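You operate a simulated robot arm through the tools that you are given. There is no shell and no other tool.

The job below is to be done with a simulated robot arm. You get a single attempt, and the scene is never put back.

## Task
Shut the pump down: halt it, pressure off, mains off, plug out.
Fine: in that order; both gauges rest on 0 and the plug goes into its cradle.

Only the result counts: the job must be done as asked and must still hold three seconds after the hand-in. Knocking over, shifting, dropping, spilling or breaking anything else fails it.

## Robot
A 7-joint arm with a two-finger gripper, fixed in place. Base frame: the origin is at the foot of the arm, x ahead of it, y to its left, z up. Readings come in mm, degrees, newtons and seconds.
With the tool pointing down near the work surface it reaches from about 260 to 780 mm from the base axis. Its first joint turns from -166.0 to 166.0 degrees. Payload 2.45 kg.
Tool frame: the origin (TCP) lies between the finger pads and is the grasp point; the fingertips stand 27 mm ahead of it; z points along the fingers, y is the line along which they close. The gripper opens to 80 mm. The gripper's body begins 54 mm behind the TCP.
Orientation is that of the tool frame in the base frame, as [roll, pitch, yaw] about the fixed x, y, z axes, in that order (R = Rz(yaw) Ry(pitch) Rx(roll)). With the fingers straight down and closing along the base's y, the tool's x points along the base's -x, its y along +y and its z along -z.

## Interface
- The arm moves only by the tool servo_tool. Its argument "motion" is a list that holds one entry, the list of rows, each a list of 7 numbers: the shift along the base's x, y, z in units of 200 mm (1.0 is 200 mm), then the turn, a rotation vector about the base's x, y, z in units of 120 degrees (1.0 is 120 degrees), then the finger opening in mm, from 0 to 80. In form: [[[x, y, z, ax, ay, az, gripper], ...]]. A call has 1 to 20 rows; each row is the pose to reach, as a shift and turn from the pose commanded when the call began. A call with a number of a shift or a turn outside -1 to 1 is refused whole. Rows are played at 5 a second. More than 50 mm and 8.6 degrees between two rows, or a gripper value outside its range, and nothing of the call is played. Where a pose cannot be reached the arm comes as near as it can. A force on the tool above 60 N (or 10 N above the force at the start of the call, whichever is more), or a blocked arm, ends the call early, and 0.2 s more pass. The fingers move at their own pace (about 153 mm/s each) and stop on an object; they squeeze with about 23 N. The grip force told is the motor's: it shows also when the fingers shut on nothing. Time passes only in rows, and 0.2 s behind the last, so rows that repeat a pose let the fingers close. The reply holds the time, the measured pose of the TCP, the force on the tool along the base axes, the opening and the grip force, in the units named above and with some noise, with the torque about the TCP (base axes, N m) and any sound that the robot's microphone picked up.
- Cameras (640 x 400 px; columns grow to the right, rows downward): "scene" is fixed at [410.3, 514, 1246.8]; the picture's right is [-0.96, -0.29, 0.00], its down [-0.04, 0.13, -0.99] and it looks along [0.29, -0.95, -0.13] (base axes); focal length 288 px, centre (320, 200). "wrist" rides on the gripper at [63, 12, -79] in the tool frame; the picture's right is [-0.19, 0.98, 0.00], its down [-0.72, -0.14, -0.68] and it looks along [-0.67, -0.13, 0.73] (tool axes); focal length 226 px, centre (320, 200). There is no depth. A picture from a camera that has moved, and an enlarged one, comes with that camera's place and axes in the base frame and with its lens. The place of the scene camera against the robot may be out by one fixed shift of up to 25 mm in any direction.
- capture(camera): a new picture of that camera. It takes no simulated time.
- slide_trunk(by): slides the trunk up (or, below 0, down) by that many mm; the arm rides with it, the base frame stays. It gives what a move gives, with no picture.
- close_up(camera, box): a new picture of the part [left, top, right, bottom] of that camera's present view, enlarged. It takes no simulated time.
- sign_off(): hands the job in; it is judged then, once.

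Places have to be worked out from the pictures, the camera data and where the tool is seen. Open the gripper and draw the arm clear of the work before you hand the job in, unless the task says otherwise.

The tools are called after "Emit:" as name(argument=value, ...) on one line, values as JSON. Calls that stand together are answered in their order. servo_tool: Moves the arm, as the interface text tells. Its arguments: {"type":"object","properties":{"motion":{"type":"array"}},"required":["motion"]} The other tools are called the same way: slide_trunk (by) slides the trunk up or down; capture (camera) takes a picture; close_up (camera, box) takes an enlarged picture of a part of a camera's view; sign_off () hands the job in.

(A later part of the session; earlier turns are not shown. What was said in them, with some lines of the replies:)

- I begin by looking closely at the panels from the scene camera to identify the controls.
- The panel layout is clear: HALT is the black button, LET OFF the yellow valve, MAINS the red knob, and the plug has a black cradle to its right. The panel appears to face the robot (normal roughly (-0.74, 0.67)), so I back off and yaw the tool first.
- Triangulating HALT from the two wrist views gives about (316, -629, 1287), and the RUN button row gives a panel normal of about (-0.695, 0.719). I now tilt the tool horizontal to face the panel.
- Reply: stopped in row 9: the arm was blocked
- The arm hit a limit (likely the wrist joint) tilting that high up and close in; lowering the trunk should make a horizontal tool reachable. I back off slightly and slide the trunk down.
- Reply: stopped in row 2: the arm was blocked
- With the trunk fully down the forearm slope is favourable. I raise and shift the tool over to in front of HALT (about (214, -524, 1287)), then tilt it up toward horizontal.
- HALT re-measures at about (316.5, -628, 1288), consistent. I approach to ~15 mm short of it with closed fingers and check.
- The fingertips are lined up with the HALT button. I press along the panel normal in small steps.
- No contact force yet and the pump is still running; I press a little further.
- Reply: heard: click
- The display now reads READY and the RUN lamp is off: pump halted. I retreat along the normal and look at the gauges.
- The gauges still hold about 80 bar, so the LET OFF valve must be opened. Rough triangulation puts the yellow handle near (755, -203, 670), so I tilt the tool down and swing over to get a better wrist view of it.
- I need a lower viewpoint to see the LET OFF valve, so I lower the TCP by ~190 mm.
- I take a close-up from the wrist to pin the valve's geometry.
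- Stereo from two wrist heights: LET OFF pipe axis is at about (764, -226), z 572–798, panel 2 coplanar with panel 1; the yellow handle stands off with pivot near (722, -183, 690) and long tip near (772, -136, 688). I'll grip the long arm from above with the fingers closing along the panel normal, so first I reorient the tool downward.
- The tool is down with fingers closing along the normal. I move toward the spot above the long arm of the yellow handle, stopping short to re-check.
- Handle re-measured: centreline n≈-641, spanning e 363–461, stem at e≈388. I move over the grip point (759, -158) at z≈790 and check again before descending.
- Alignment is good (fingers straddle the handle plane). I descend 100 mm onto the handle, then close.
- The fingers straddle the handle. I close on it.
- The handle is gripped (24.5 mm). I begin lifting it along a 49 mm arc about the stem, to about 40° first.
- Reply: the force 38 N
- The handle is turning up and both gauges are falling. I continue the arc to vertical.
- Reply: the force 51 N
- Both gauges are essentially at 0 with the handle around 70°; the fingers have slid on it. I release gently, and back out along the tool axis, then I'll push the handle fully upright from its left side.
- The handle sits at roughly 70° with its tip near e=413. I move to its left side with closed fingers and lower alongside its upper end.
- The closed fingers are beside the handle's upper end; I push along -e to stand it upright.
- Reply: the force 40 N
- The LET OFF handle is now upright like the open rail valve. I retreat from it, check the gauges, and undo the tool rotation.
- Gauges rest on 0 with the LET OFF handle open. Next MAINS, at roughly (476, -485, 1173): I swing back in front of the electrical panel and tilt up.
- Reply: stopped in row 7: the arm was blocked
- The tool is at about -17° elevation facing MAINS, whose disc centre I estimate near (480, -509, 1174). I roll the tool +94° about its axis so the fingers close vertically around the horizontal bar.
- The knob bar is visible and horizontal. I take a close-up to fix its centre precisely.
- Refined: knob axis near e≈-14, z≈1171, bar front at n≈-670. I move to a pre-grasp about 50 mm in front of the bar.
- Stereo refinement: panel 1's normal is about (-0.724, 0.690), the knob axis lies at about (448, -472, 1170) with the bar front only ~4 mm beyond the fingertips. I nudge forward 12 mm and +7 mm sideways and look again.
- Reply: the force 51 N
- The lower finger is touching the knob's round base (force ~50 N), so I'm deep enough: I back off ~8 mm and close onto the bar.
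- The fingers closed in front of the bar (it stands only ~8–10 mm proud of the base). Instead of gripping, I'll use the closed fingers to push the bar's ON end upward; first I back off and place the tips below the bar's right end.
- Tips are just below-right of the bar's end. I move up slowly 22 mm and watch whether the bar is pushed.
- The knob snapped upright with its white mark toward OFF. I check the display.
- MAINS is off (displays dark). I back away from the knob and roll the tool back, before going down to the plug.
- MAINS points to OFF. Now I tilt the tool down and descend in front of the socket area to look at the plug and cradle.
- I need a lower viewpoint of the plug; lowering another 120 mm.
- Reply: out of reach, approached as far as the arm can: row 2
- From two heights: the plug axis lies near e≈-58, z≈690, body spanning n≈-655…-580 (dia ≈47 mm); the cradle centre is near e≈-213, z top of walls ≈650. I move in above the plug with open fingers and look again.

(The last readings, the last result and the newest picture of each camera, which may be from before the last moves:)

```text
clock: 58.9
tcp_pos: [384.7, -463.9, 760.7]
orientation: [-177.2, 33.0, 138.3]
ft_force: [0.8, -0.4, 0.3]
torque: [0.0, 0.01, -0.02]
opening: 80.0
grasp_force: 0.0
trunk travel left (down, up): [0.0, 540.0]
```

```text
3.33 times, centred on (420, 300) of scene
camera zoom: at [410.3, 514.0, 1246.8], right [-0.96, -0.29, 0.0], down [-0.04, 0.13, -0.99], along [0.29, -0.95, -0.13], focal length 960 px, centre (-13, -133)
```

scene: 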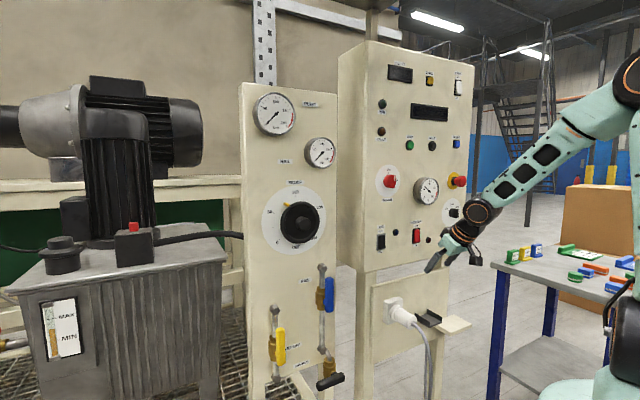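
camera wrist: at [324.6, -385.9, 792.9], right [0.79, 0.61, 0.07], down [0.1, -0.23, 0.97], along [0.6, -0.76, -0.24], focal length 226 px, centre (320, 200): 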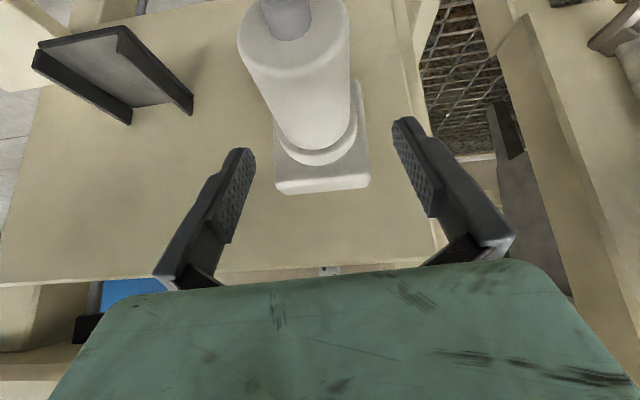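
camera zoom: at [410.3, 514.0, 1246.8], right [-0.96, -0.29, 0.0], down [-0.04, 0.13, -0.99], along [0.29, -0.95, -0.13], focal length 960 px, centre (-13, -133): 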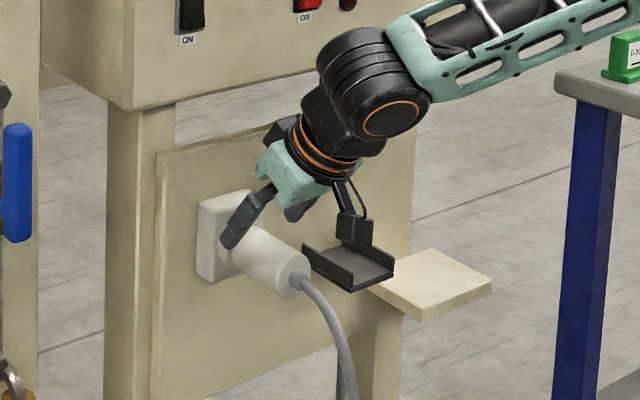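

Plug end-face centre is at about (368, -451, 695), axis e≈-58.6, dia ≈48 mm. I descend so the fingertips go ~9 mm past the plug's axis, then close.

Emit:
servo_tool(motion=[[[-0.001, -0.008, -0.09, 0, 0, 0, 80], [-0.002, -0.016, -0.18, 0, 0, 0, 80], [-0.002, -0.016, -0.26, 0, 0, 0, 80], [-0.002, -0.016, -0.26, 0, 0, 0, 80]]])

Emit:
capture(camera="wrist")

Emit:
close_up(camera="scene", box=[370, 260, 470, 340])

```text
clock: 59.9
tcp_pos: [383.2, -464.5, 708.1]
orientation: [-177.2, 33.0, 138.3]
ft_force: [0.3, 0.4, 0.2]
torque: [0.01, 0.0, -0.02]
opening: 80.1
grasp_force: 0.1
trunk travel left (down, up): [0.0, 540.0]
```

```text
taken
camera wrist: at [322.6, -387.0, 739.6], right [0.79, 0.61, 0.07], down [0.1, -0.23, 0.97], along [0.6, -0.76, -0.24], focal length 226 px, centre (320, 200)
```

wrist: 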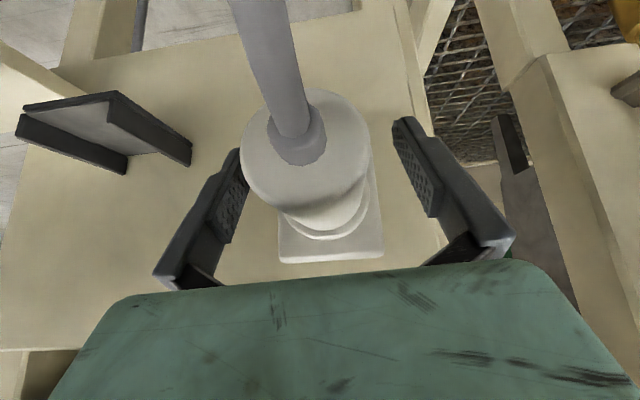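

```text
5.00 times, centred on (420, 300) of scene
camera zoom: at [410.3, 514.0, 1246.8], right [-0.96, -0.29, 0.0], down [-0.04, 0.13, -0.99], along [0.29, -0.95, -0.13], focal length 1440 px, centre (-180, -300)
```

zoom: 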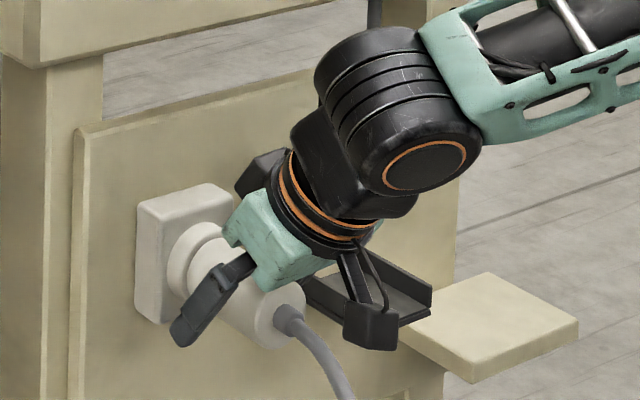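

Fingertips now flank the plug about 10–13 mm past its axis. I close the gripper on it.

Emit:
servo_tool(motion=[[[0, 0, 0, 0, 0, 0, 60], [0, 0, 0, 0, 0, 0, 40], [0, 0, 0, 0, 0, 0, 20], [0, 0, 0, 0, 0, 0, 20]]])

Emit:
capture(camera="wrist")

Emit:
close_up(camera="scene", box=[370, 260, 470, 340])

```text
clock: 60.9
tcp_pos: [382.7, -464.2, 708.0]
orientation: [-177.3, 33.0, 138.3]
ft_force: [0.4, 0.2, 0.4]
torque: [-0.05, 0.01, 0.0]
opening: 47.3
grasp_force: 22.8
trunk travel left (down, up): [0.0, 540.0]
heard: snap
```

```text
taken
camera wrist: at [322.8, -386.8, 739.7], right [0.79, 0.61, 0.07], down [0.1, -0.23, 0.97], along [0.6, -0.76, -0.24], focal length 226 px, centre (320, 200)
```

wrist: 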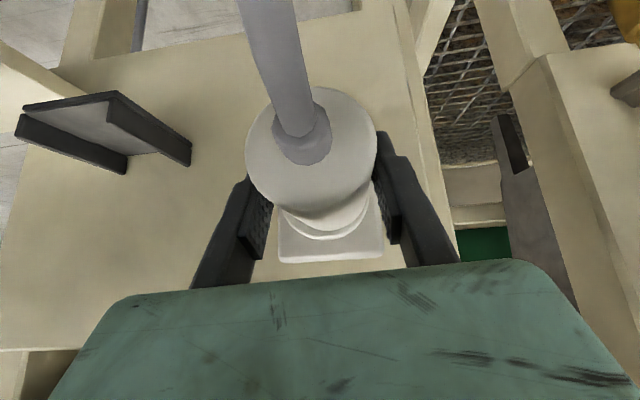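

```text
5.00 times, centred on (420, 300) of scene
camera zoom: at [410.3, 514.0, 1246.8], right [-0.96, -0.29, 0.0], down [-0.04, 0.13, -0.99], along [0.29, -0.95, -0.13], focal length 1440 px, centre (-180, -300)
```

zoom: 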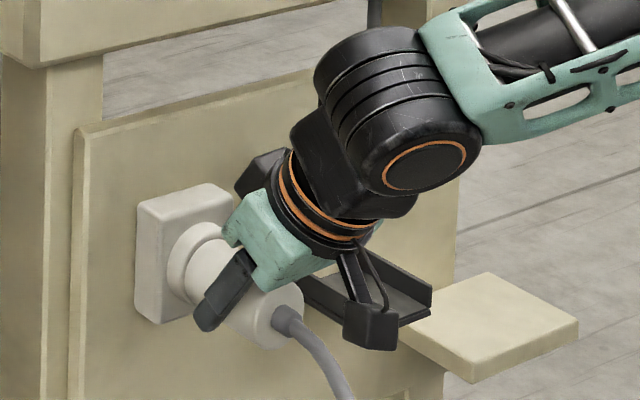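

Plug gripped (47 mm). I pull it straight out along the panel normal.

Emit:
servo_tool(motion=[[[-0.018, 0.018, 0, 0, 0, 0, 20], [-0.036, 0.036, 0, 0, 0, 0, 20], [-0.07, 0.07, 0, 0, 0, 0, 20], [-0.105, 0.105, 0, 0, 0, 0, 20], [-0.14, 0.14, 0, 0, 0, 0, 20], [-0.175, 0.175, 0, 0, 0, 0, 20], [-0.21, 0.21, 0, 0, 0, 0, 20], [-0.21, 0.21, 0, 0, 0, 0, 20]]])

Emit:
capture(camera="wrist")

Emit:
close_up(camera="scene", box=[370, 260, 470, 340])

```text
clock: 62.7
tcp_pos: [342.7, -424.0, 708.2]
orientation: [-177.2, 33.1, 138.4]
ft_force: [-0.1, 0.2, -0.2]
torque: [-0.02, 0.01, 0.02]
opening: 46.9
grasp_force: 23.2
trunk travel left (down, up): [0.0, 540.0]
```

```text
taken
camera wrist: at [281.7, -347.1, 740.2], right [0.79, 0.61, 0.07], down [0.1, -0.23, 0.97], along [0.6, -0.76, -0.24], focal length 226 px, centre (320, 200)
```

wrist: 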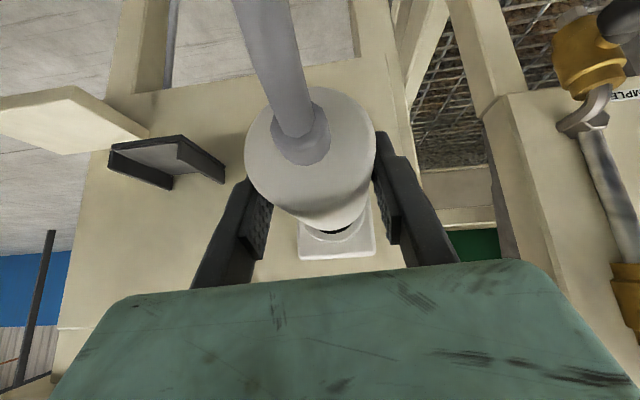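

```text
5.00 times, centred on (420, 300) of scene
camera zoom: at [410.3, 514.0, 1246.8], right [-0.96, -0.29, 0.0], down [-0.04, 0.13, -0.99], along [0.29, -0.95, -0.13], focal length 1440 px, centre (-180, -300)
```

zoom: 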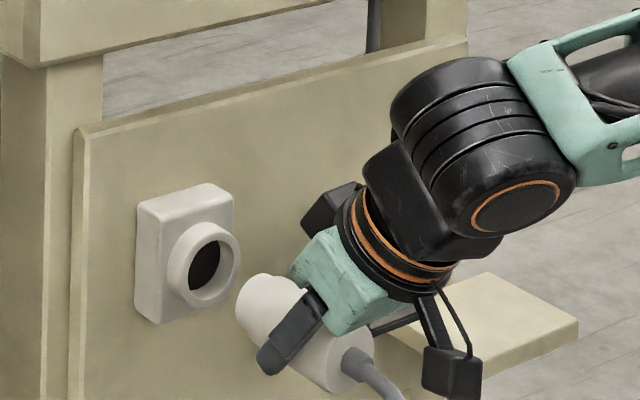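

The plug is fully out. I lift slightly and carry it sideways toward the cradle, stopping in front of it to measure alignment.

Emit:
servo_tool(motion=[[[0, 0, 0.06, 0, 0, 0, 20], [-0.06, -0.075, 0.135, 0, 0, 0, 20], [-0.13, -0.16, 0.135, 0, 0, 0, 20], [-0.2, -0.25, 0.135, 0, 0, 0, 20], [-0.27, -0.34, 0.135, 0, 0, 0, 20], [-0.34, -0.43, 0.135, 0, 0, 0, 20], [-0.41, -0.52, 0.135, 0, 0, 0, 20], [-0.46, -0.58, 0.135, 0, 0, 0, 20], [-0.4975, -0.6235, 0.135, 0, 0, 0, 20], [-0.4975, -0.6235, 0.135, 0, 0, 0, 20]]])

Emit:
capture(camera="wrist")

Emit:
close_up(camera="scene", box=[370, 260, 490, 350])

```text
clock: 64.9
tcp_pos: [242.7, -547.4, 734.6]
orientation: [-177.2, 33.0, 138.4]
ft_force: [-0.2, -0.2, -2.8]
torque: [0.01, 0.0, -0.01]
opening: 46.6
grasp_force: 22.9
trunk travel left (down, up): [0.0, 540.0]
```

```text
taken
camera wrist: at [181.4, -469.5, 766.8], right [0.79, 0.61, 0.07], down [0.1, -0.23, 0.97], along [0.6, -0.76, -0.24], focal length 226 px, centre (320, 200)
```

wrist: 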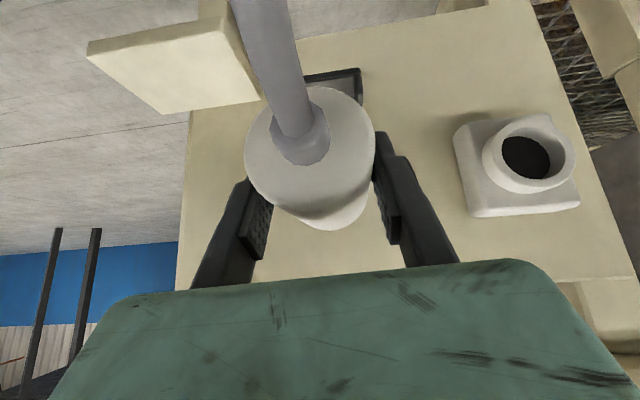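

```text
4.44 times, centred on (430, 305) of scene
camera zoom: at [410.3, 514.0, 1246.8], right [-0.96, -0.29, 0.0], down [-0.04, 0.13, -0.99], along [0.29, -0.95, -0.13], focal length 1280 px, centre (-169, -267)
```

zoom: 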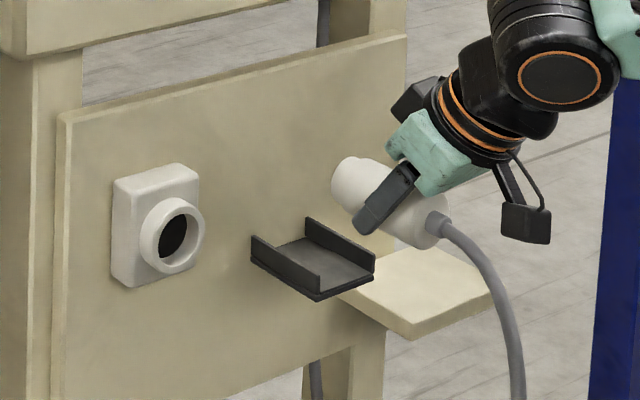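

I now move the plug over the cradle (forward along -n 56 mm, then down to TCP z≈700, still ~15 mm above the walls) to check alignment at close range.

Emit:
servo_tool(motion=[[[0.066, -0.066, 0, 0, 0, 0, 20], [0.132, -0.132, 0, 0, 0, 0, 20], [0.198, -0.198, 0, 0, 0, 0, 20], [0.198, -0.198, -0.08, 0, 0, 0, 20], [0.198, -0.198, -0.17, 0, 0, 0, 20], [0.198, -0.198, -0.17, 0, 0, 0, 20]]])

Emit:
capture(camera="wrist")

Emit:
close_up(camera="scene", box=[390, 270, 470, 340])

Emit:
close_up(camera="wrist", box=[180, 40, 440, 270])

```text
clock: 66.3
tcp_pos: [282.3, -587.1, 700.5]
orientation: [-177.3, 33.0, 138.2]
ft_force: [-0.4, -0.1, -1.3]
torque: [0.0, -0.01, -0.02]
opening: 46.7
grasp_force: 23.1
trunk travel left (down, up): [0.0, 540.0]
```

```text
taken
camera wrist: at [221.4, -508.7, 732.6], right [0.79, 0.61, 0.07], down [0.1, -0.23, 0.97], along [0.6, -0.76, -0.24], focal length 226 px, centre (320, 200)
```

wrist: 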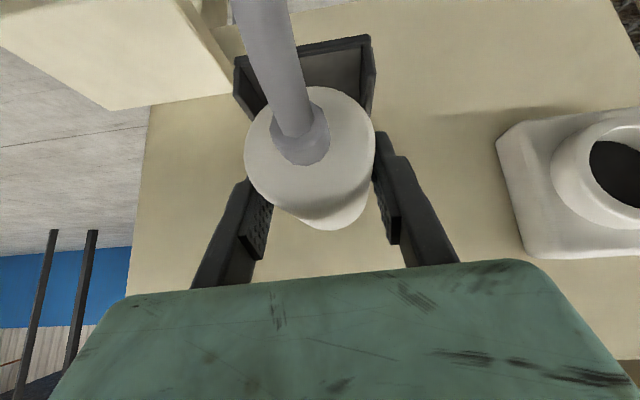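

```text
5.71 times, centred on (430, 305) of scene
camera zoom: at [410.3, 514.0, 1246.8], right [-0.96, -0.29, 0.0], down [-0.04, 0.13, -0.99], along [0.29, -0.95, -0.13], focal length 1646 px, centre (-309, -400)
```

zoom: 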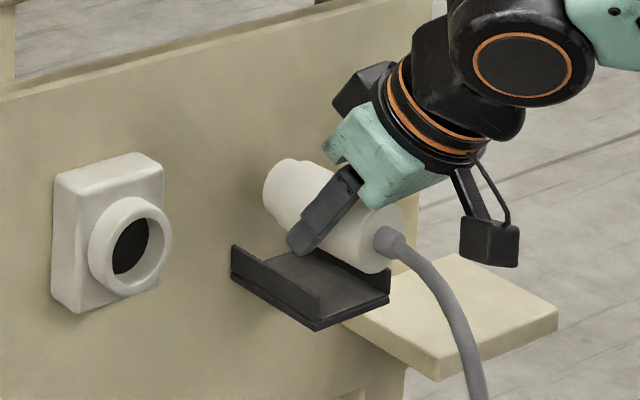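

```text
1.74 times, centred on (310, 155) of wrist
camera zoom: at [221.4, -508.7, 732.6], right [0.79, 0.61, 0.07], down [0.1, -0.23, 0.97], along [0.6, -0.76, -0.24], focal length 393 px, centre (337, 278)
```

zoom: 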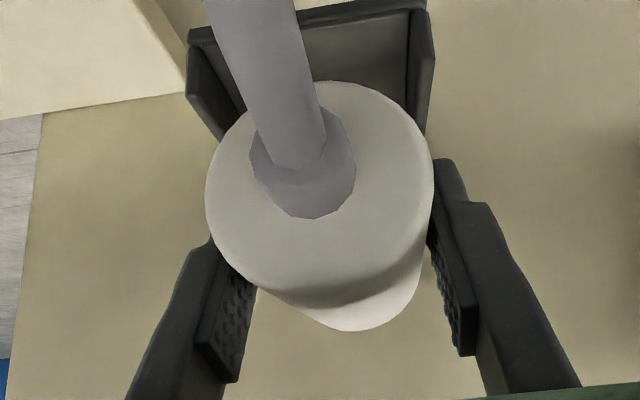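

Cradle centre is e≈-217.7, plug axis ≈-215; I shift 3 mm and back 3 mm off the panel, and lower to TCP z≈684.

Emit:
servo_tool(motion=[[[-0.021, 0, 0, 0, 0, 0, 20], [-0.021, 0, -0.04, 0, 0, 0, 20], [-0.021, 0, -0.08, 0, 0, 0, 20], [-0.021, 0, -0.08, 0, 0, 0, 20]]])

Emit:
close_up(camera="wrist", box=[180, 0, 440, 230])

Emit:
close_up(camera="scene", box=[400, 280, 460, 330])

```text
clock: 67.3
tcp_pos: [278.0, -587.6, 684.8]
orientation: [-177.3, 33.0, 138.3]
ft_force: [0.2, -0.4, -1.4]
torque: [0.01, 0.0, -0.02]
opening: 47.1
grasp_force: 23.1
trunk travel left (down, up): [0.0, 540.0]
```

```text
1.74 times, centred on (310, 115) of wrist
camera zoom: at [216.8, -509.0, 716.3], right [0.79, 0.61, 0.07], down [0.1, -0.23, 0.97], along [0.6, -0.76, -0.24], focal length 393 px, centre (337, 348)
```

zoom: 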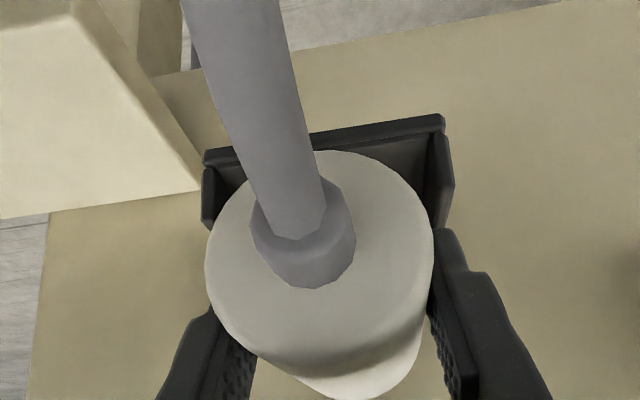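

```text
8.00 times, centred on (430, 305) of scene
camera zoom: at [410.3, 514.0, 1246.8], right [-0.96, -0.29, 0.0], down [-0.04, 0.13, -0.99], along [0.29, -0.95, -0.13], focal length 2305 px, centre (-560, -640)
```

zoom: 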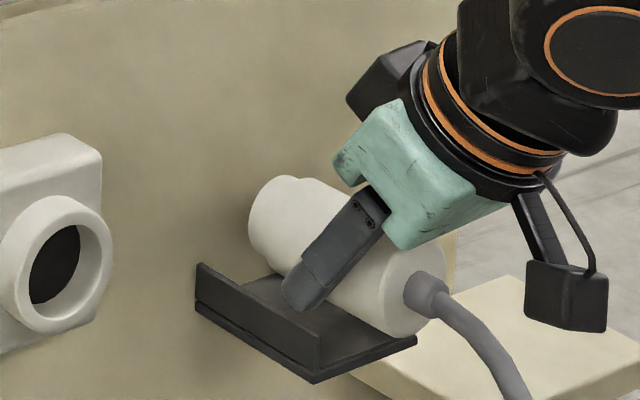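

Centred now (cradle -218.6, plug ≈-218). The fingertip corners are ~6 mm above the wall tops; I lower 5 mm more and check force.

Emit:
servo_tool(motion=[[[0, 0, -0.012, 0, 0, 0, 20], [0, 0, -0.025, 0, 0, 0, 20], [0, 0, -0.025, 0, 0, 0, 20]]])

Emit:
close_up(camera="wrist", box=[180, 0, 440, 230])

Emit:
close_up(camera="scene", box=[400, 280, 460, 330])

```text
clock: 68.1
tcp_pos: [278.1, -586.0, 681.1]
orientation: [-177.2, 33.1, 138.2]
ft_force: [-1.1, -0.7, 5.7]
torque: [0.08, -0.17, 0.0]
opening: 47.0
grasp_force: 23.4
trunk travel left (down, up): [0.0, 540.0]
```

```text
1.74 times, centred on (310, 115) of wrist
camera zoom: at [216.8, -508.7, 712.9], right [0.79, 0.61, 0.07], down [0.1, -0.23, 0.97], along [0.6, -0.76, -0.24], focal length 393 px, centre (337, 348)
```

zoom: 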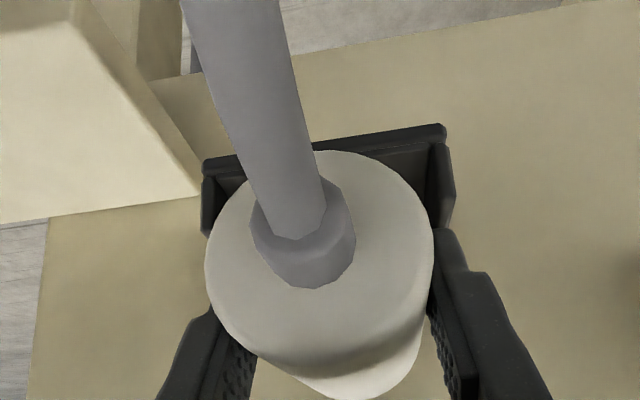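

```text
8.00 times, centred on (430, 305) of scene
camera zoom: at [410.3, 514.0, 1246.8], right [-0.96, -0.29, 0.0], down [-0.04, 0.13, -0.99], along [0.29, -0.95, -0.13], focal length 2305 px, centre (-560, -640)
```

zoom: 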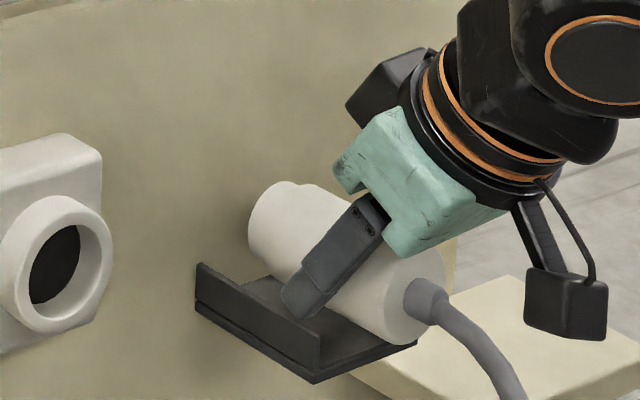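

A light contact (~7 N) on the +e finger against that wall top. I lift slightly, shift 2.5 mm toward -e and try lowering a bit more.

Emit:
servo_tool(motion=[[[0, 0, 0.012, 0, 0, 0, 20], [-0.009, -0.009, 0.012, 0, 0, 0, 20], [-0.009, -0.009, 0, 0, 0, 0, 20], [-0.009, -0.009, -0.008, 0, 0, 0, 20], [-0.009, -0.009, -0.015, 0, 0, 0, 20], [-0.009, -0.009, -0.015, 0, 0, 0, 20]]])

Emit:
close_up(camera="wrist", box=[180, 0, 440, 230])

Emit:
close_up(camera="scene", box=[400, 280, 460, 330])

```text
clock: 69.5
tcp_pos: [277.4, -589.8, 681.3]
orientation: [-177.2, 33.4, 138.4]
ft_force: [4.1, 1.6, 20.4]
torque: [0.42, -0.75, -0.04]
opening: 46.8
grasp_force: 23.0
trunk travel left (down, up): [0.0, 540.0]
```

```text
1.74 times, centred on (310, 115) of wrist
camera zoom: at [216.4, -511.5, 712.4], right [0.79, 0.61, 0.07], down [0.09, -0.23, 0.97], along [0.6, -0.76, -0.24], focal length 393 px, centre (337, 348)
```

zoom: 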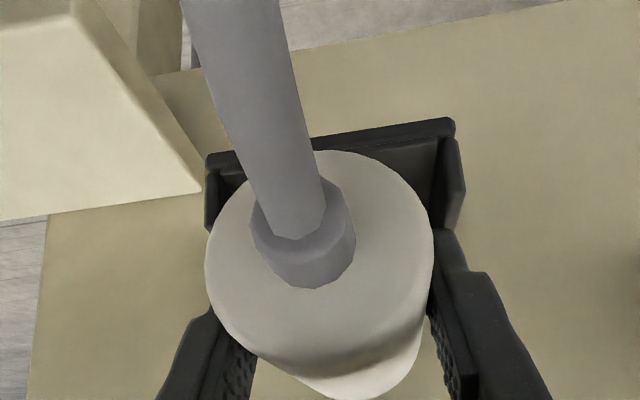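

```text
8.00 times, centred on (430, 305) of scene
camera zoom: at [410.3, 514.0, 1246.8], right [-0.96, -0.29, 0.0], down [-0.04, 0.13, -0.99], along [0.29, -0.95, -0.13], focal length 2305 px, centre (-560, -640)
```

zoom: 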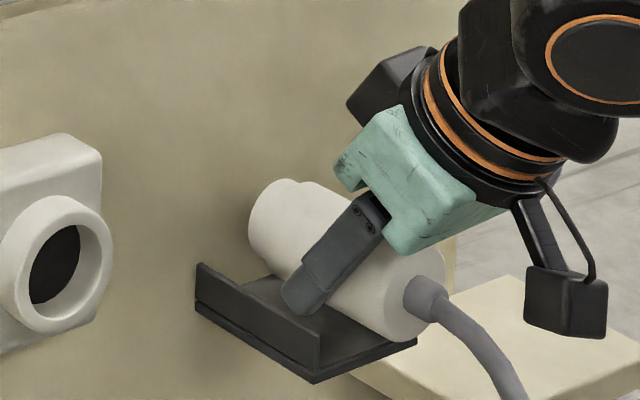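

The tool's slight roll makes the +e finger touch the wall first; the fingers can't go lower, and the plug is only a few mm above the floor. I re-centre, then open just a little so the plug settles guided between the fingers.

Emit:
servo_tool(motion=[[[0, 0, 0.012, 0, 0, 0, 20], [0.006, 0.008, 0.012, 0, 0, 0, 20], [0.006, 0.008, 0.012, 0, 0, 0, 20]]])

Emit:
servo_tool(motion=[[[0, 0, 0, 0, 0, 0, 48], [0, 0, 0, 0, 0, 0, 50], [0, 0, 0, 0, 0, 0, 51], [0, 0, 0, 0, 0, 0, 51]]])

Emit:
close_up(camera="wrist", box=[180, 0, 440, 230])

Emit:
close_up(camera="scene", box=[400, 280, 460, 330])

```text
clock: 70.3
tcp_pos: [276.2, -589.0, 681.6]
orientation: [-177.1, 33.1, 138.3]
ft_force: [4.6, -8.5, 12.8]
torque: [0.08, -0.61, -0.32]
opening: 46.7
grasp_force: 23.1
trunk travel left (down, up): [0.0, 540.0]
```

```text
clock: 71.3
tcp_pos: [275.8, -588.5, 681.3]
orientation: [-177.2, 33.1, 138.3]
ft_force: [-6.8, -1.2, 21.1]
torque: [0.35, -0.41, 0.06]
opening: 47.5
grasp_force: 0.1
trunk travel left (down, up): [0.0, 540.0]
```

```text
1.74 times, centred on (310, 115) of wrist
camera zoom: at [215.6, -510.5, 713.1], right [0.79, 0.61, 0.06], down [0.1, -0.23, 0.97], along [0.6, -0.76, -0.24], focal length 393 px, centre (337, 348)
```

zoom: 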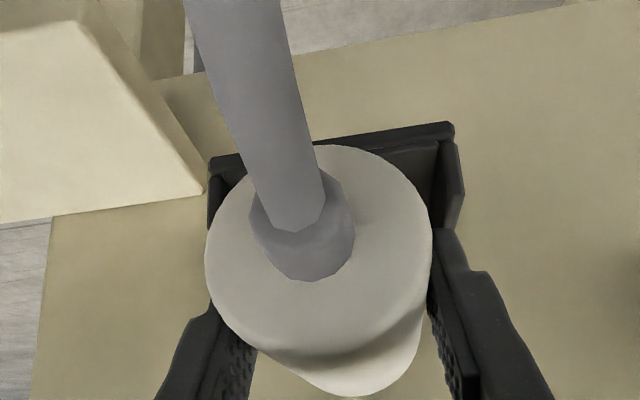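

```text
8.00 times, centred on (430, 305) of scene
camera zoom: at [410.3, 514.0, 1246.8], right [-0.96, -0.29, 0.0], down [-0.04, 0.13, -0.99], along [0.29, -0.95, -0.13], focal length 2305 px, centre (-560, -640)
```

zoom: 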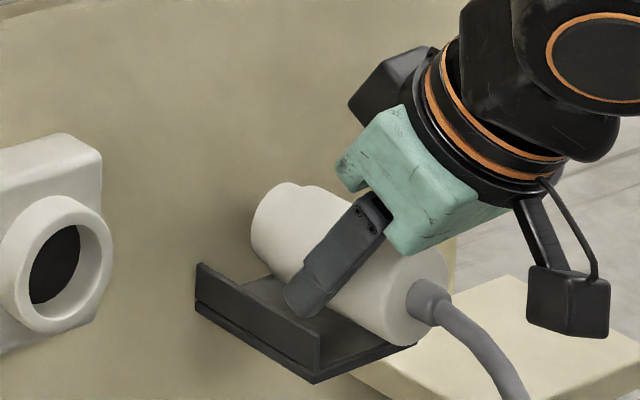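

The opening stayed at 47.5 mm with ~20 N upward force, so a finger is bearing on a wall. I raise 3 mm to relieve it, keeping the small opening.

Emit:
servo_tool(motion=[[[0, 0, 0.008, 0, 0, 0, 50], [0, 0, 0.016, 0, 0, 0, 51], [0, 0, 0.016, 0, 0, 0, 51]]])

Emit:
close_up(camera="wrist", box=[180, 0, 440, 230])

Emit:
close_up(camera="scene", box=[400, 280, 460, 330])

```text
clock: 72.1
tcp_pos: [279.6, -587.5, 682.2]
orientation: [-177.3, 32.8, 138.4]
ft_force: [0.2, 2.3, 3.5]
torque: [0.12, -0.08, 0.04]
opening: 50.3
grasp_force: 0.1
trunk travel left (down, up): [0.0, 540.0]
```

```text
1.74 times, centred on (310, 115) of wrist
camera zoom: at [218.2, -509.4, 714.3], right [0.79, 0.61, 0.07], down [0.1, -0.23, 0.97], along [0.61, -0.76, -0.24], focal length 393 px, centre (337, 348)
```

zoom: 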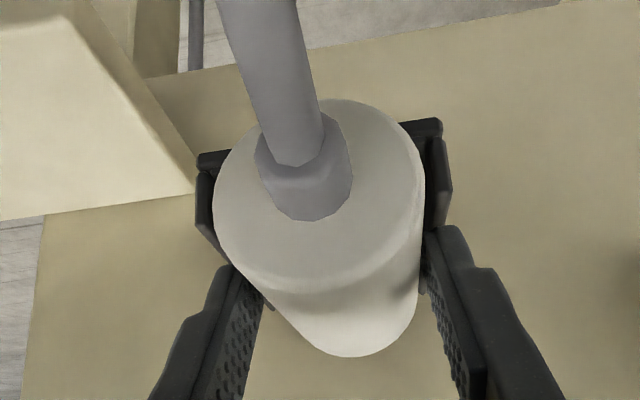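

```text
8.00 times, centred on (430, 305) of scene
camera zoom: at [410.3, 514.0, 1246.8], right [-0.96, -0.29, 0.0], down [-0.04, 0.13, -0.99], along [0.29, -0.95, -0.13], focal length 2305 px, centre (-560, -640)
```

zoom: 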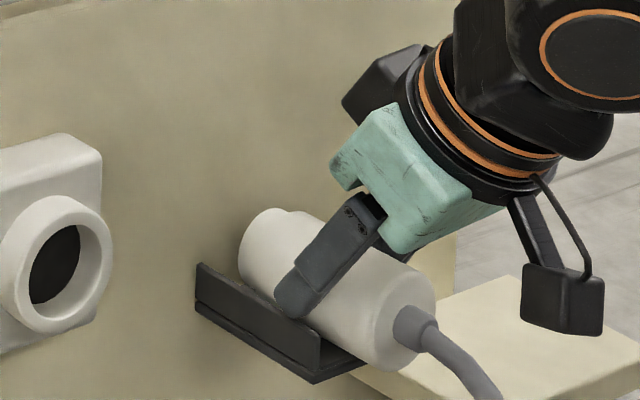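

The plug has settled into the cradle between the walls. I withdraw straight up with the fingers just clear, then open fully and check.

Emit:
servo_tool(motion=[[[0, 0, 0.01, 0, 0, 0, 52], [0, 0, 0.03, 0, 0, 0, 55], [0, 0, 0.07, 0, 0, 0, 60], [-0.02, 0.02, 0.14, 0, 0, 0, 70], [-0.05, 0.05, 0.25, 0, 0, 0, 80], [-0.1, 0.1, 0.4, 0, 0, 0, 80], [-0.1, 0.1, 0.4, 0, 0, 0, 80]]])

Emit:
capture(camera="wrist")

Emit:
close_up(camera="scene", box=[390, 270, 470, 340])

```text
clock: 73.7
tcp_pos: [256.1, -567.0, 762.5]
orientation: [-177.2, 33.0, 138.3]
ft_force: [-0.9, -0.2, -0.8]
torque: [-0.02, -0.01, 0.01]
opening: 80.0
grasp_force: 0.1
trunk travel left (down, up): [0.0, 540.0]
```

```text
taken
camera wrist: at [194.5, -489.9, 795.0], right [0.79, 0.61, 0.07], down [0.1, -0.23, 0.97], along [0.6, -0.76, -0.24], focal length 226 px, centre (320, 200)
```

wrist: 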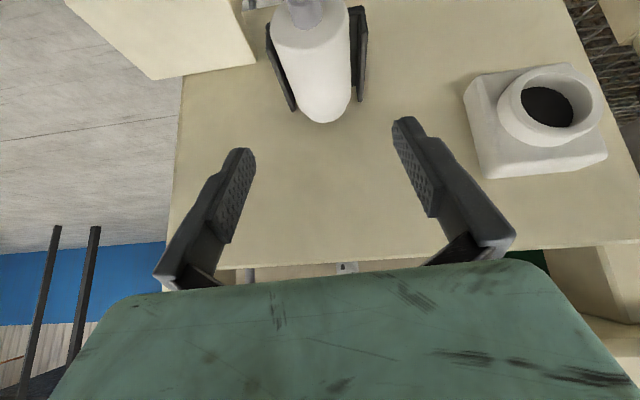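

```text
5.71 times, centred on (430, 305) of scene
camera zoom: at [410.3, 514.0, 1246.8], right [-0.96, -0.29, 0.0], down [-0.04, 0.13, -0.99], along [0.29, -0.95, -0.13], focal length 1646 px, centre (-309, -400)
```

zoom: 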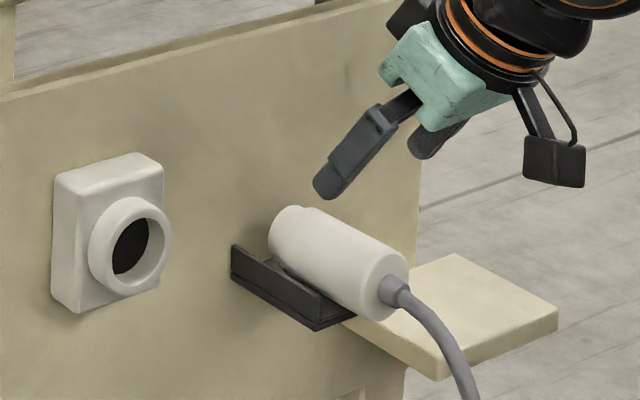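

The plug lies in the cradle. I take close-ups to judge how far in it sits.

Emit:
close_up(camera="wrist", box=[220, 0, 420, 150])

Emit:
close_up(camera="scene", box=[405, 285, 455, 330])

```text
2.67 times, centred on (320, 75) of wrist
camera zoom: at [194.5, -489.9, 795.0], right [0.79, 0.61, 0.07], down [0.1, -0.23, 0.97], along [0.6, -0.76, -0.24], focal length 603 px, centre (320, 533)
```

zoom: 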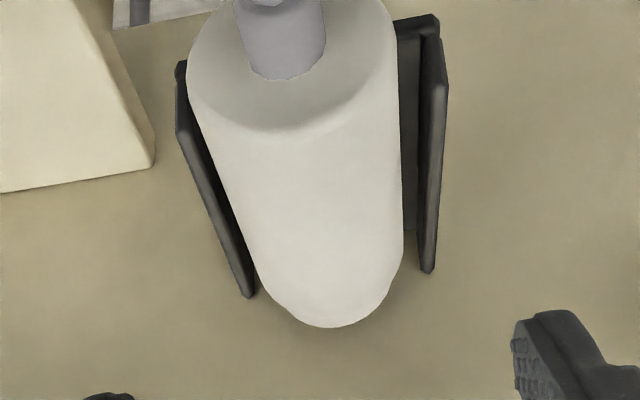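

```text
8.89 times, centred on (430, 308) of scene
camera zoom: at [410.3, 514.0, 1246.8], right [-0.96, -0.29, 0.0], down [-0.04, 0.13, -0.99], along [0.29, -0.95, -0.13], focal length 2561 px, centre (-658, -756)
```

zoom: 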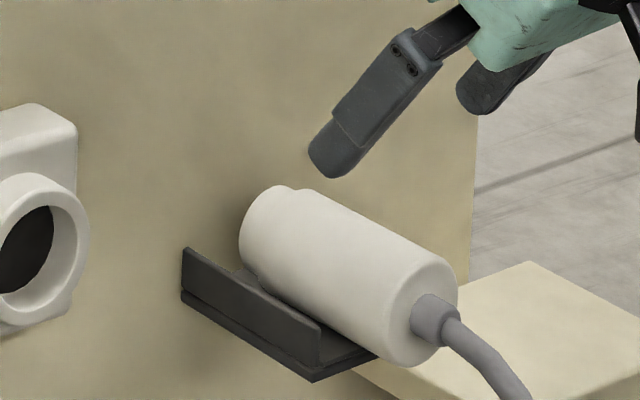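

The plug sits about 17 mm short of the panel, overhanging the front. I'll nudge it a little deeper by pushing its end face with both fingertips straddling the cable boot; first I position above and behind it.

Emit:
servo_tool(motion=[[[-0.05, 0.05, 0, 0, 0, 0, 50], [-0.101, 0.1, 0, 0, 0, 0, 28], [-0.101, 0.1, -0.1, 0, 0, 0, 28], [-0.101, 0.1, -0.2, 0, 0, 0, 28], [-0.101, 0.1, -0.2, 0, 0, 0, 28]]])

Emit:
close_up(camera="wrist", box=[180, 0, 440, 230])

Emit:
close_up(camera="scene", box=[400, 270, 470, 330])

```text
clock: 74.9
tcp_pos: [236.3, -548.1, 723.3]
orientation: [-177.2, 33.0, 138.4]
ft_force: [0.7, -1.0, -0.2]
torque: [0.02, -0.01, 0.01]
opening: 28.1
grasp_force: 0.2
trunk travel left (down, up): [0.0, 540.0]
```

```text
1.74 times, centred on (310, 115) of wrist
camera zoom: at [175.2, -470.5, 755.1], right [0.79, 0.61, 0.07], down [0.1, -0.23, 0.97], along [0.6, -0.76, -0.24], focal length 393 px, centre (337, 348)
```

zoom: 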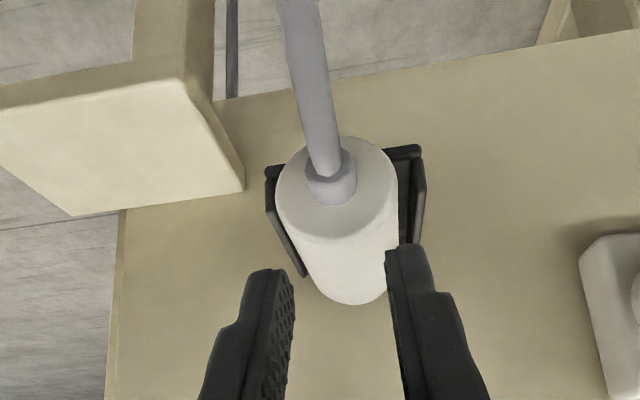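

```text
6.67 times, centred on (435, 300) of scene
camera zoom: at [410.3, 514.0, 1246.8], right [-0.96, -0.29, 0.0], down [-0.04, 0.13, -0.99], along [0.29, -0.95, -0.13], focal length 1921 px, centre (-447, -467)
```

zoom: 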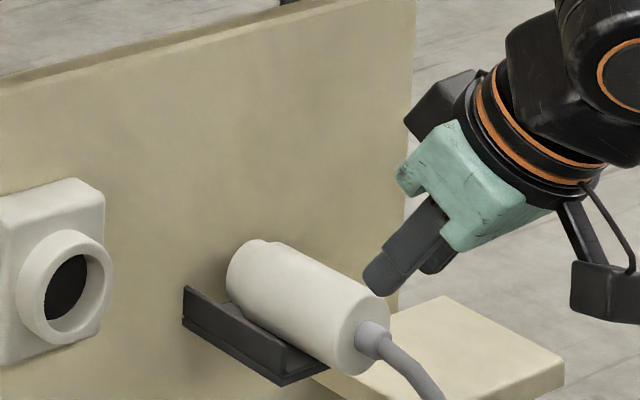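

End face is at n≈-585, e≈-220; the fingers are centred about the boot. I descend to push height, about 9 mm behind the end face.

Emit:
servo_tool(motion=[[[0, 0, -0.07, 0, 0, 0, 28], [0, 0, -0.14, 0, 0, 0, 28], [0, 0, -0.195, 0, 0, 0, 28], [0, 0, -0.195, 0, 0, 0, 28]]])

Emit:
close_up(camera="wrist", box=[180, 0, 440, 230])

Emit:
close_up(camera="scene", box=[400, 270, 470, 330])

```text
clock: 75.9
tcp_pos: [236.8, -548.2, 684.1]
orientation: [-177.2, 33.0, 138.3]
ft_force: [0.1, 0.0, 0.4]
torque: [0.02, 0.01, 0.03]
opening: 27.6
grasp_force: 0.1
trunk travel left (down, up): [0.0, 540.0]
```

```text
1.74 times, centred on (310, 115) of wrist
camera zoom: at [176.2, -470.2, 715.2], right [0.79, 0.61, 0.07], down [0.1, -0.23, 0.97], along [0.6, -0.76, -0.24], focal length 393 px, centre (337, 348)
```

zoom: 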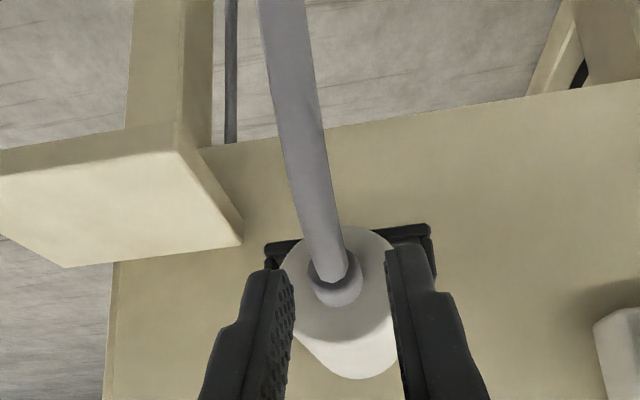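

```text
6.67 times, centred on (435, 300) of scene
camera zoom: at [410.3, 514.0, 1246.8], right [-0.96, -0.29, 0.0], down [-0.04, 0.13, -0.99], along [0.29, -0.95, -0.13], focal length 1921 px, centre (-447, -467)
```

zoom: 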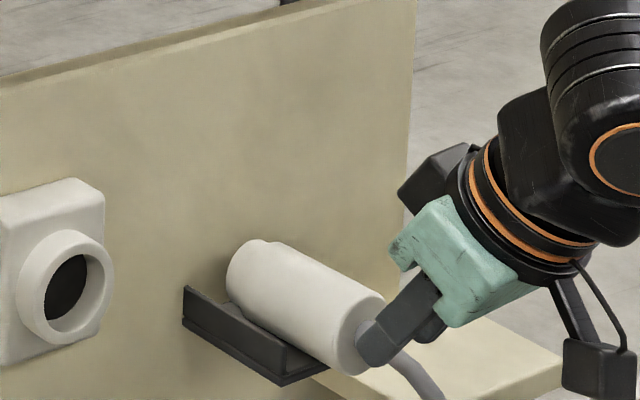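

The fingers straddle the cable boot behind the end face. I push slowly 18 mm along -n.

Emit:
servo_tool(motion=[[[0.012, -0.012, 0, 0, 0, 0, 28], [0.024, -0.024, 0, 0, 0, 0, 28], [0.034, -0.034, 0, 0, 0, 0, 28], [0.044, -0.044, 0, 0, 0, 0, 28], [0.054, -0.054, 0, 0, 0, 0, 28], [0.064, -0.064, 0, 0, 0, 0, 28], [0.064, -0.064, 0, 0, 0, 0, 28]]])

Emit:
close_up(camera="wrist", box=[180, 0, 440, 230])

Emit:
close_up(camera="scene", box=[400, 270, 470, 330])

```text
clock: 77.5
tcp_pos: [251.3, -562.1, 683.9]
orientation: [-177.2, 32.9, 138.4]
ft_force: [-0.7, 0.0, -0.3]
torque: [0.0, -0.03, 0.01]
opening: 28.2
grasp_force: 0.0
trunk travel left (down, up): [0.0, 540.0]
```

```text
1.74 times, centred on (310, 115) of wrist
camera zoom: at [190.2, -483.5, 716.6], right [0.79, 0.61, 0.07], down [0.1, -0.23, 0.97], along [0.6, -0.76, -0.24], focal length 393 px, centre (337, 348)
```

zoom: 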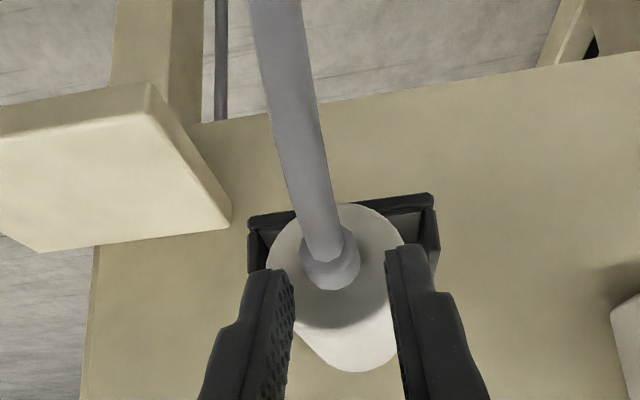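

```text
6.67 times, centred on (435, 300) of scene
camera zoom: at [410.3, 514.0, 1246.8], right [-0.96, -0.29, 0.0], down [-0.04, 0.13, -0.99], along [0.29, -0.95, -0.13], focal length 1921 px, centre (-447, -467)
```

zoom: 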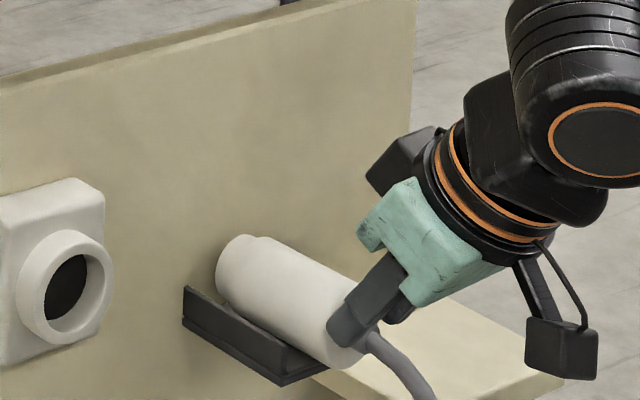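

The plug slid in ~10 mm, now well seated. I back off, rise and withdraw the arm.

Emit:
servo_tool(motion=[[[-0.03, 0.03, 0, 0, 0, 0, 28], [-0.09, 0.09, 0, 0, 0, 0, 28], [-0.09, 0.09, 0.12, 0, 0, 0, 28], [-0.12, 0.12, 0.3, 0, 0, 0, 50], [-0.18, 0.18, 0.5, 0, 0, 0, 80], [-0.22, 0.25, 0.7, 0, 0, 0, 80], [-0.22, 0.35, 0.9, 0, 0, 0, 80], [-0.22, 0.35, 0.9, 0, 0, 0, 80]]])

Emit:
capture(camera="scene")

Emit:
close_up(camera="scene", box=[400, 270, 470, 330])

Emit:
close_up(camera="scene", box=[230, 80, 390, 180])

Emit:
capture(camera="wrist")

```text
clock: 79.3
tcp_pos: [205.9, -490.1, 866.6]
orientation: [-177.2, 33.0, 138.2]
ft_force: [0.1, 0.0, 0.8]
torque: [-0.01, -0.02, 0.02]
opening: 79.9
grasp_force: 0.0
trunk travel left (down, up): [0.0, 540.0]
```

```text
taken
```

scene: 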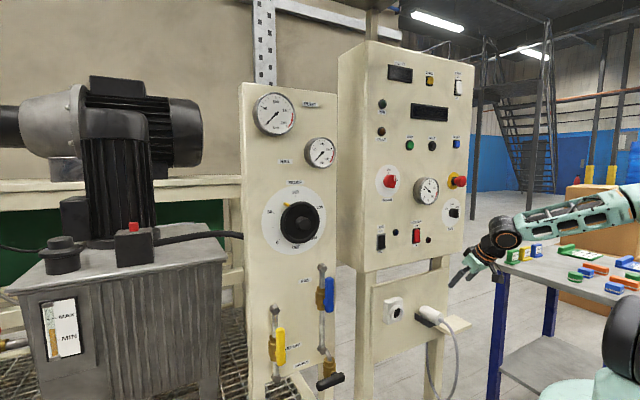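

```text
6.67 times, centred on (435, 300) of scene
camera zoom: at [410.3, 514.0, 1246.8], right [-0.96, -0.29, 0.0], down [-0.04, 0.13, -0.99], along [0.29, -0.95, -0.13], focal length 1921 px, centre (-447, -467)
```

zoom: 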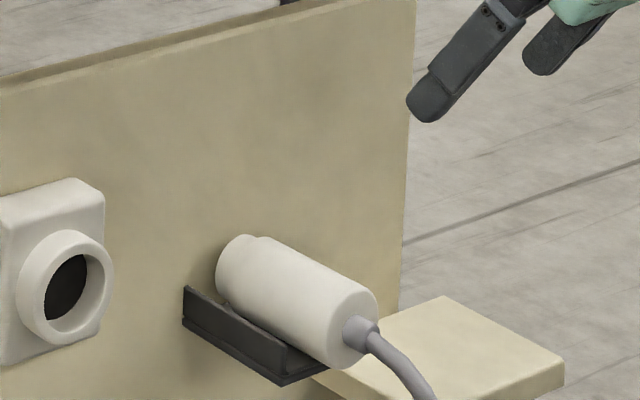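

```text
4.00 times, centred on (310, 130) of scene
camera zoom: at [410.3, 514.0, 1246.8], right [-0.96, -0.29, 0.0], down [-0.04, 0.13, -0.99], along [0.29, -0.95, -0.13], focal length 1152 px, centre (360, 480)
```

zoom: 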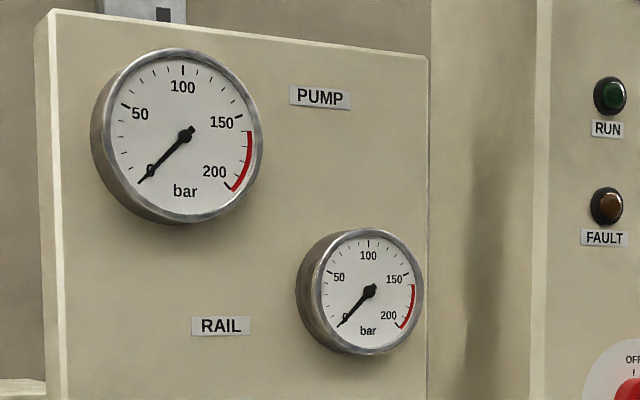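

```text
taken
camera wrist: at [145.9, -412.7, 897.9], right [0.79, 0.61, 0.07], down [0.1, -0.23, 0.97], along [0.6, -0.76, -0.24], focal length 226 px, centre (320, 200)
```

wrist: 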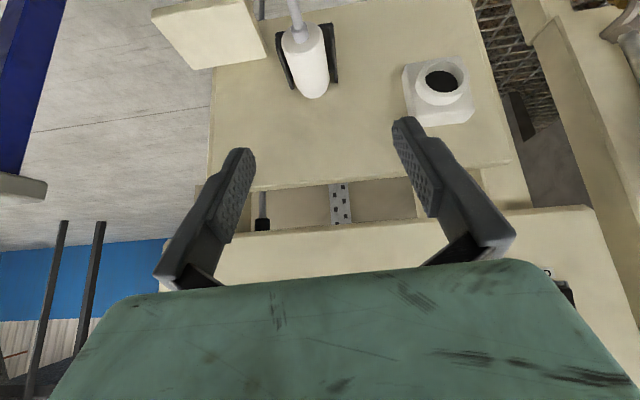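

Everything looks right: gauges at 0, MAINS off, plug in cradle. I wait about three seconds to confirm it is stable.

Emit:
servo_tool(motion=[[[0, 0, 0.03, 0, 0, 0, 80], [0, 0, 0.06, 0, 0, 0, 80], [0, 0, 0.06, 0, 0, 0, 80], [0, 0, 0.06, 0, 0, 0, 80], [0, 0, 0.06, 0, 0, 0, 80], [0, 0, 0.06, 0, 0, 0, 80], [0, 0, 0.06, 0, 0, 0, 80], [0, 0, 0.06, 0, 0, 0, 80], [0, 0, 0.06, 0, 0, 0, 80], [0, 0, 0.06, 0, 0, 0, 80], [0, 0, 0.06, 0, 0, 0, 80], [0, 0, 0.06, 0, 0, 0, 80], [0, 0, 0.06, 0, 0, 0, 80], [0, 0, 0.06, 0, 0, 0, 80], [0, 0, 0.06, 0, 0, 0, 80]]])

Emit:
close_up(camera="scene", box=[400, 270, 470, 330])

Emit:
close_up(camera="scene", box=[340, 50, 480, 260])

Emit:
close_up(camera="scene", box=[230, 80, 350, 400])

```text
clock: 82.5
tcp_pos: [206.5, -491.4, 877.4]
orientation: [-177.2, 33.0, 138.3]
ft_force: [-0.4, 1.1, -1.4]
torque: [-0.01, 0.02, 0.02]
opening: 80.0
grasp_force: 0.1
trunk travel left (down, up): [0.0, 540.0]
```

```text
6.67 times, centred on (435, 300) of scene
camera zoom: at [410.3, 514.0, 1246.8], right [-0.96, -0.29, 0.0], down [-0.04, 0.13, -0.99], along [0.29, -0.95, -0.13], focal length 1921 px, centre (-447, -467)
```

zoom: 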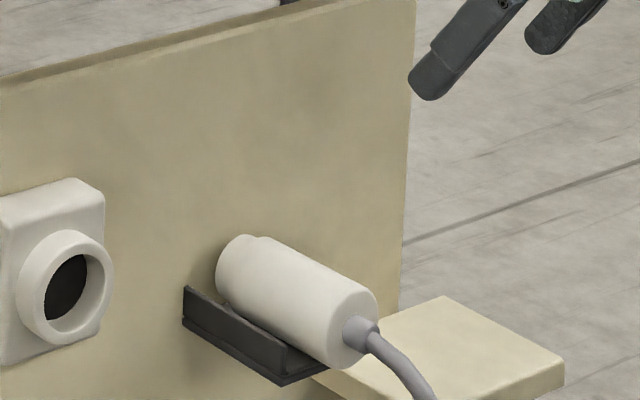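

```text
1.90 times, centred on (410, 155) of scene
camera zoom: at [410.3, 514.0, 1246.8], right [-0.96, -0.29, 0.0], down [-0.04, 0.13, -0.99], along [0.29, -0.95, -0.13], focal length 549 px, centre (149, 286)
```

zoom: 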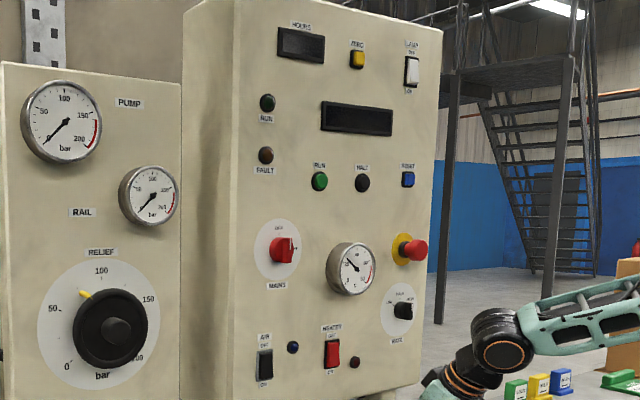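

```text
1.25 times, centred on (290, 240) of scene
camera zoom: at [410.3, 514.0, 1246.8], right [-0.96, -0.29, 0.0], down [-0.04, 0.13, -0.99], along [0.29, -0.95, -0.13], focal length 360 px, centre (358, 150)
```

zoom: 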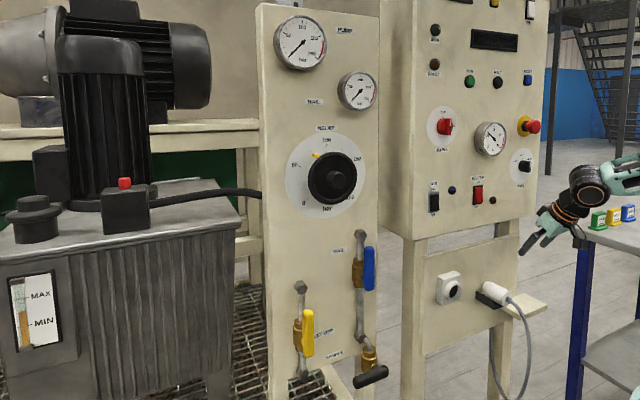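

The state has held for three seconds: pump halted, both gauges on 0, MAINS off, plug resting in its cradle, gripper open and clear. I hand the job in.

Emit:
sign_off()

```text
The job is handed in.
```

The pump is shut down in the order you asked. It held still for three seconds before I handed the job in.

1. **Halt:** I pressed HALT. The display changed from RUN HALF to READY and the RUN lamp went out.
2. **Pressure off:** I opened the LET OFF valve fully. Both the PUMP and RAIL gauges dropped from about 80 bar and rest on 0.
3. **Mains off:** the MAINS knob is turned to OFF and both displays are dark.
4. **Plug out:** I pulled the plug from its socket and laid it in its cradle. It dropped a few millimetres when I released it, so I pushed it about 10 mm further in. Its cable end still sticks out past the front of the cradle.

While lining up on the MAINS knob the gripper pressed on its round base with about 50 N, and while I lowered the plug a finger rested on the cradle wall with about 20 N. Neither seemed to shift or damage anything. The gripper is open and the arm is clear of the panel.
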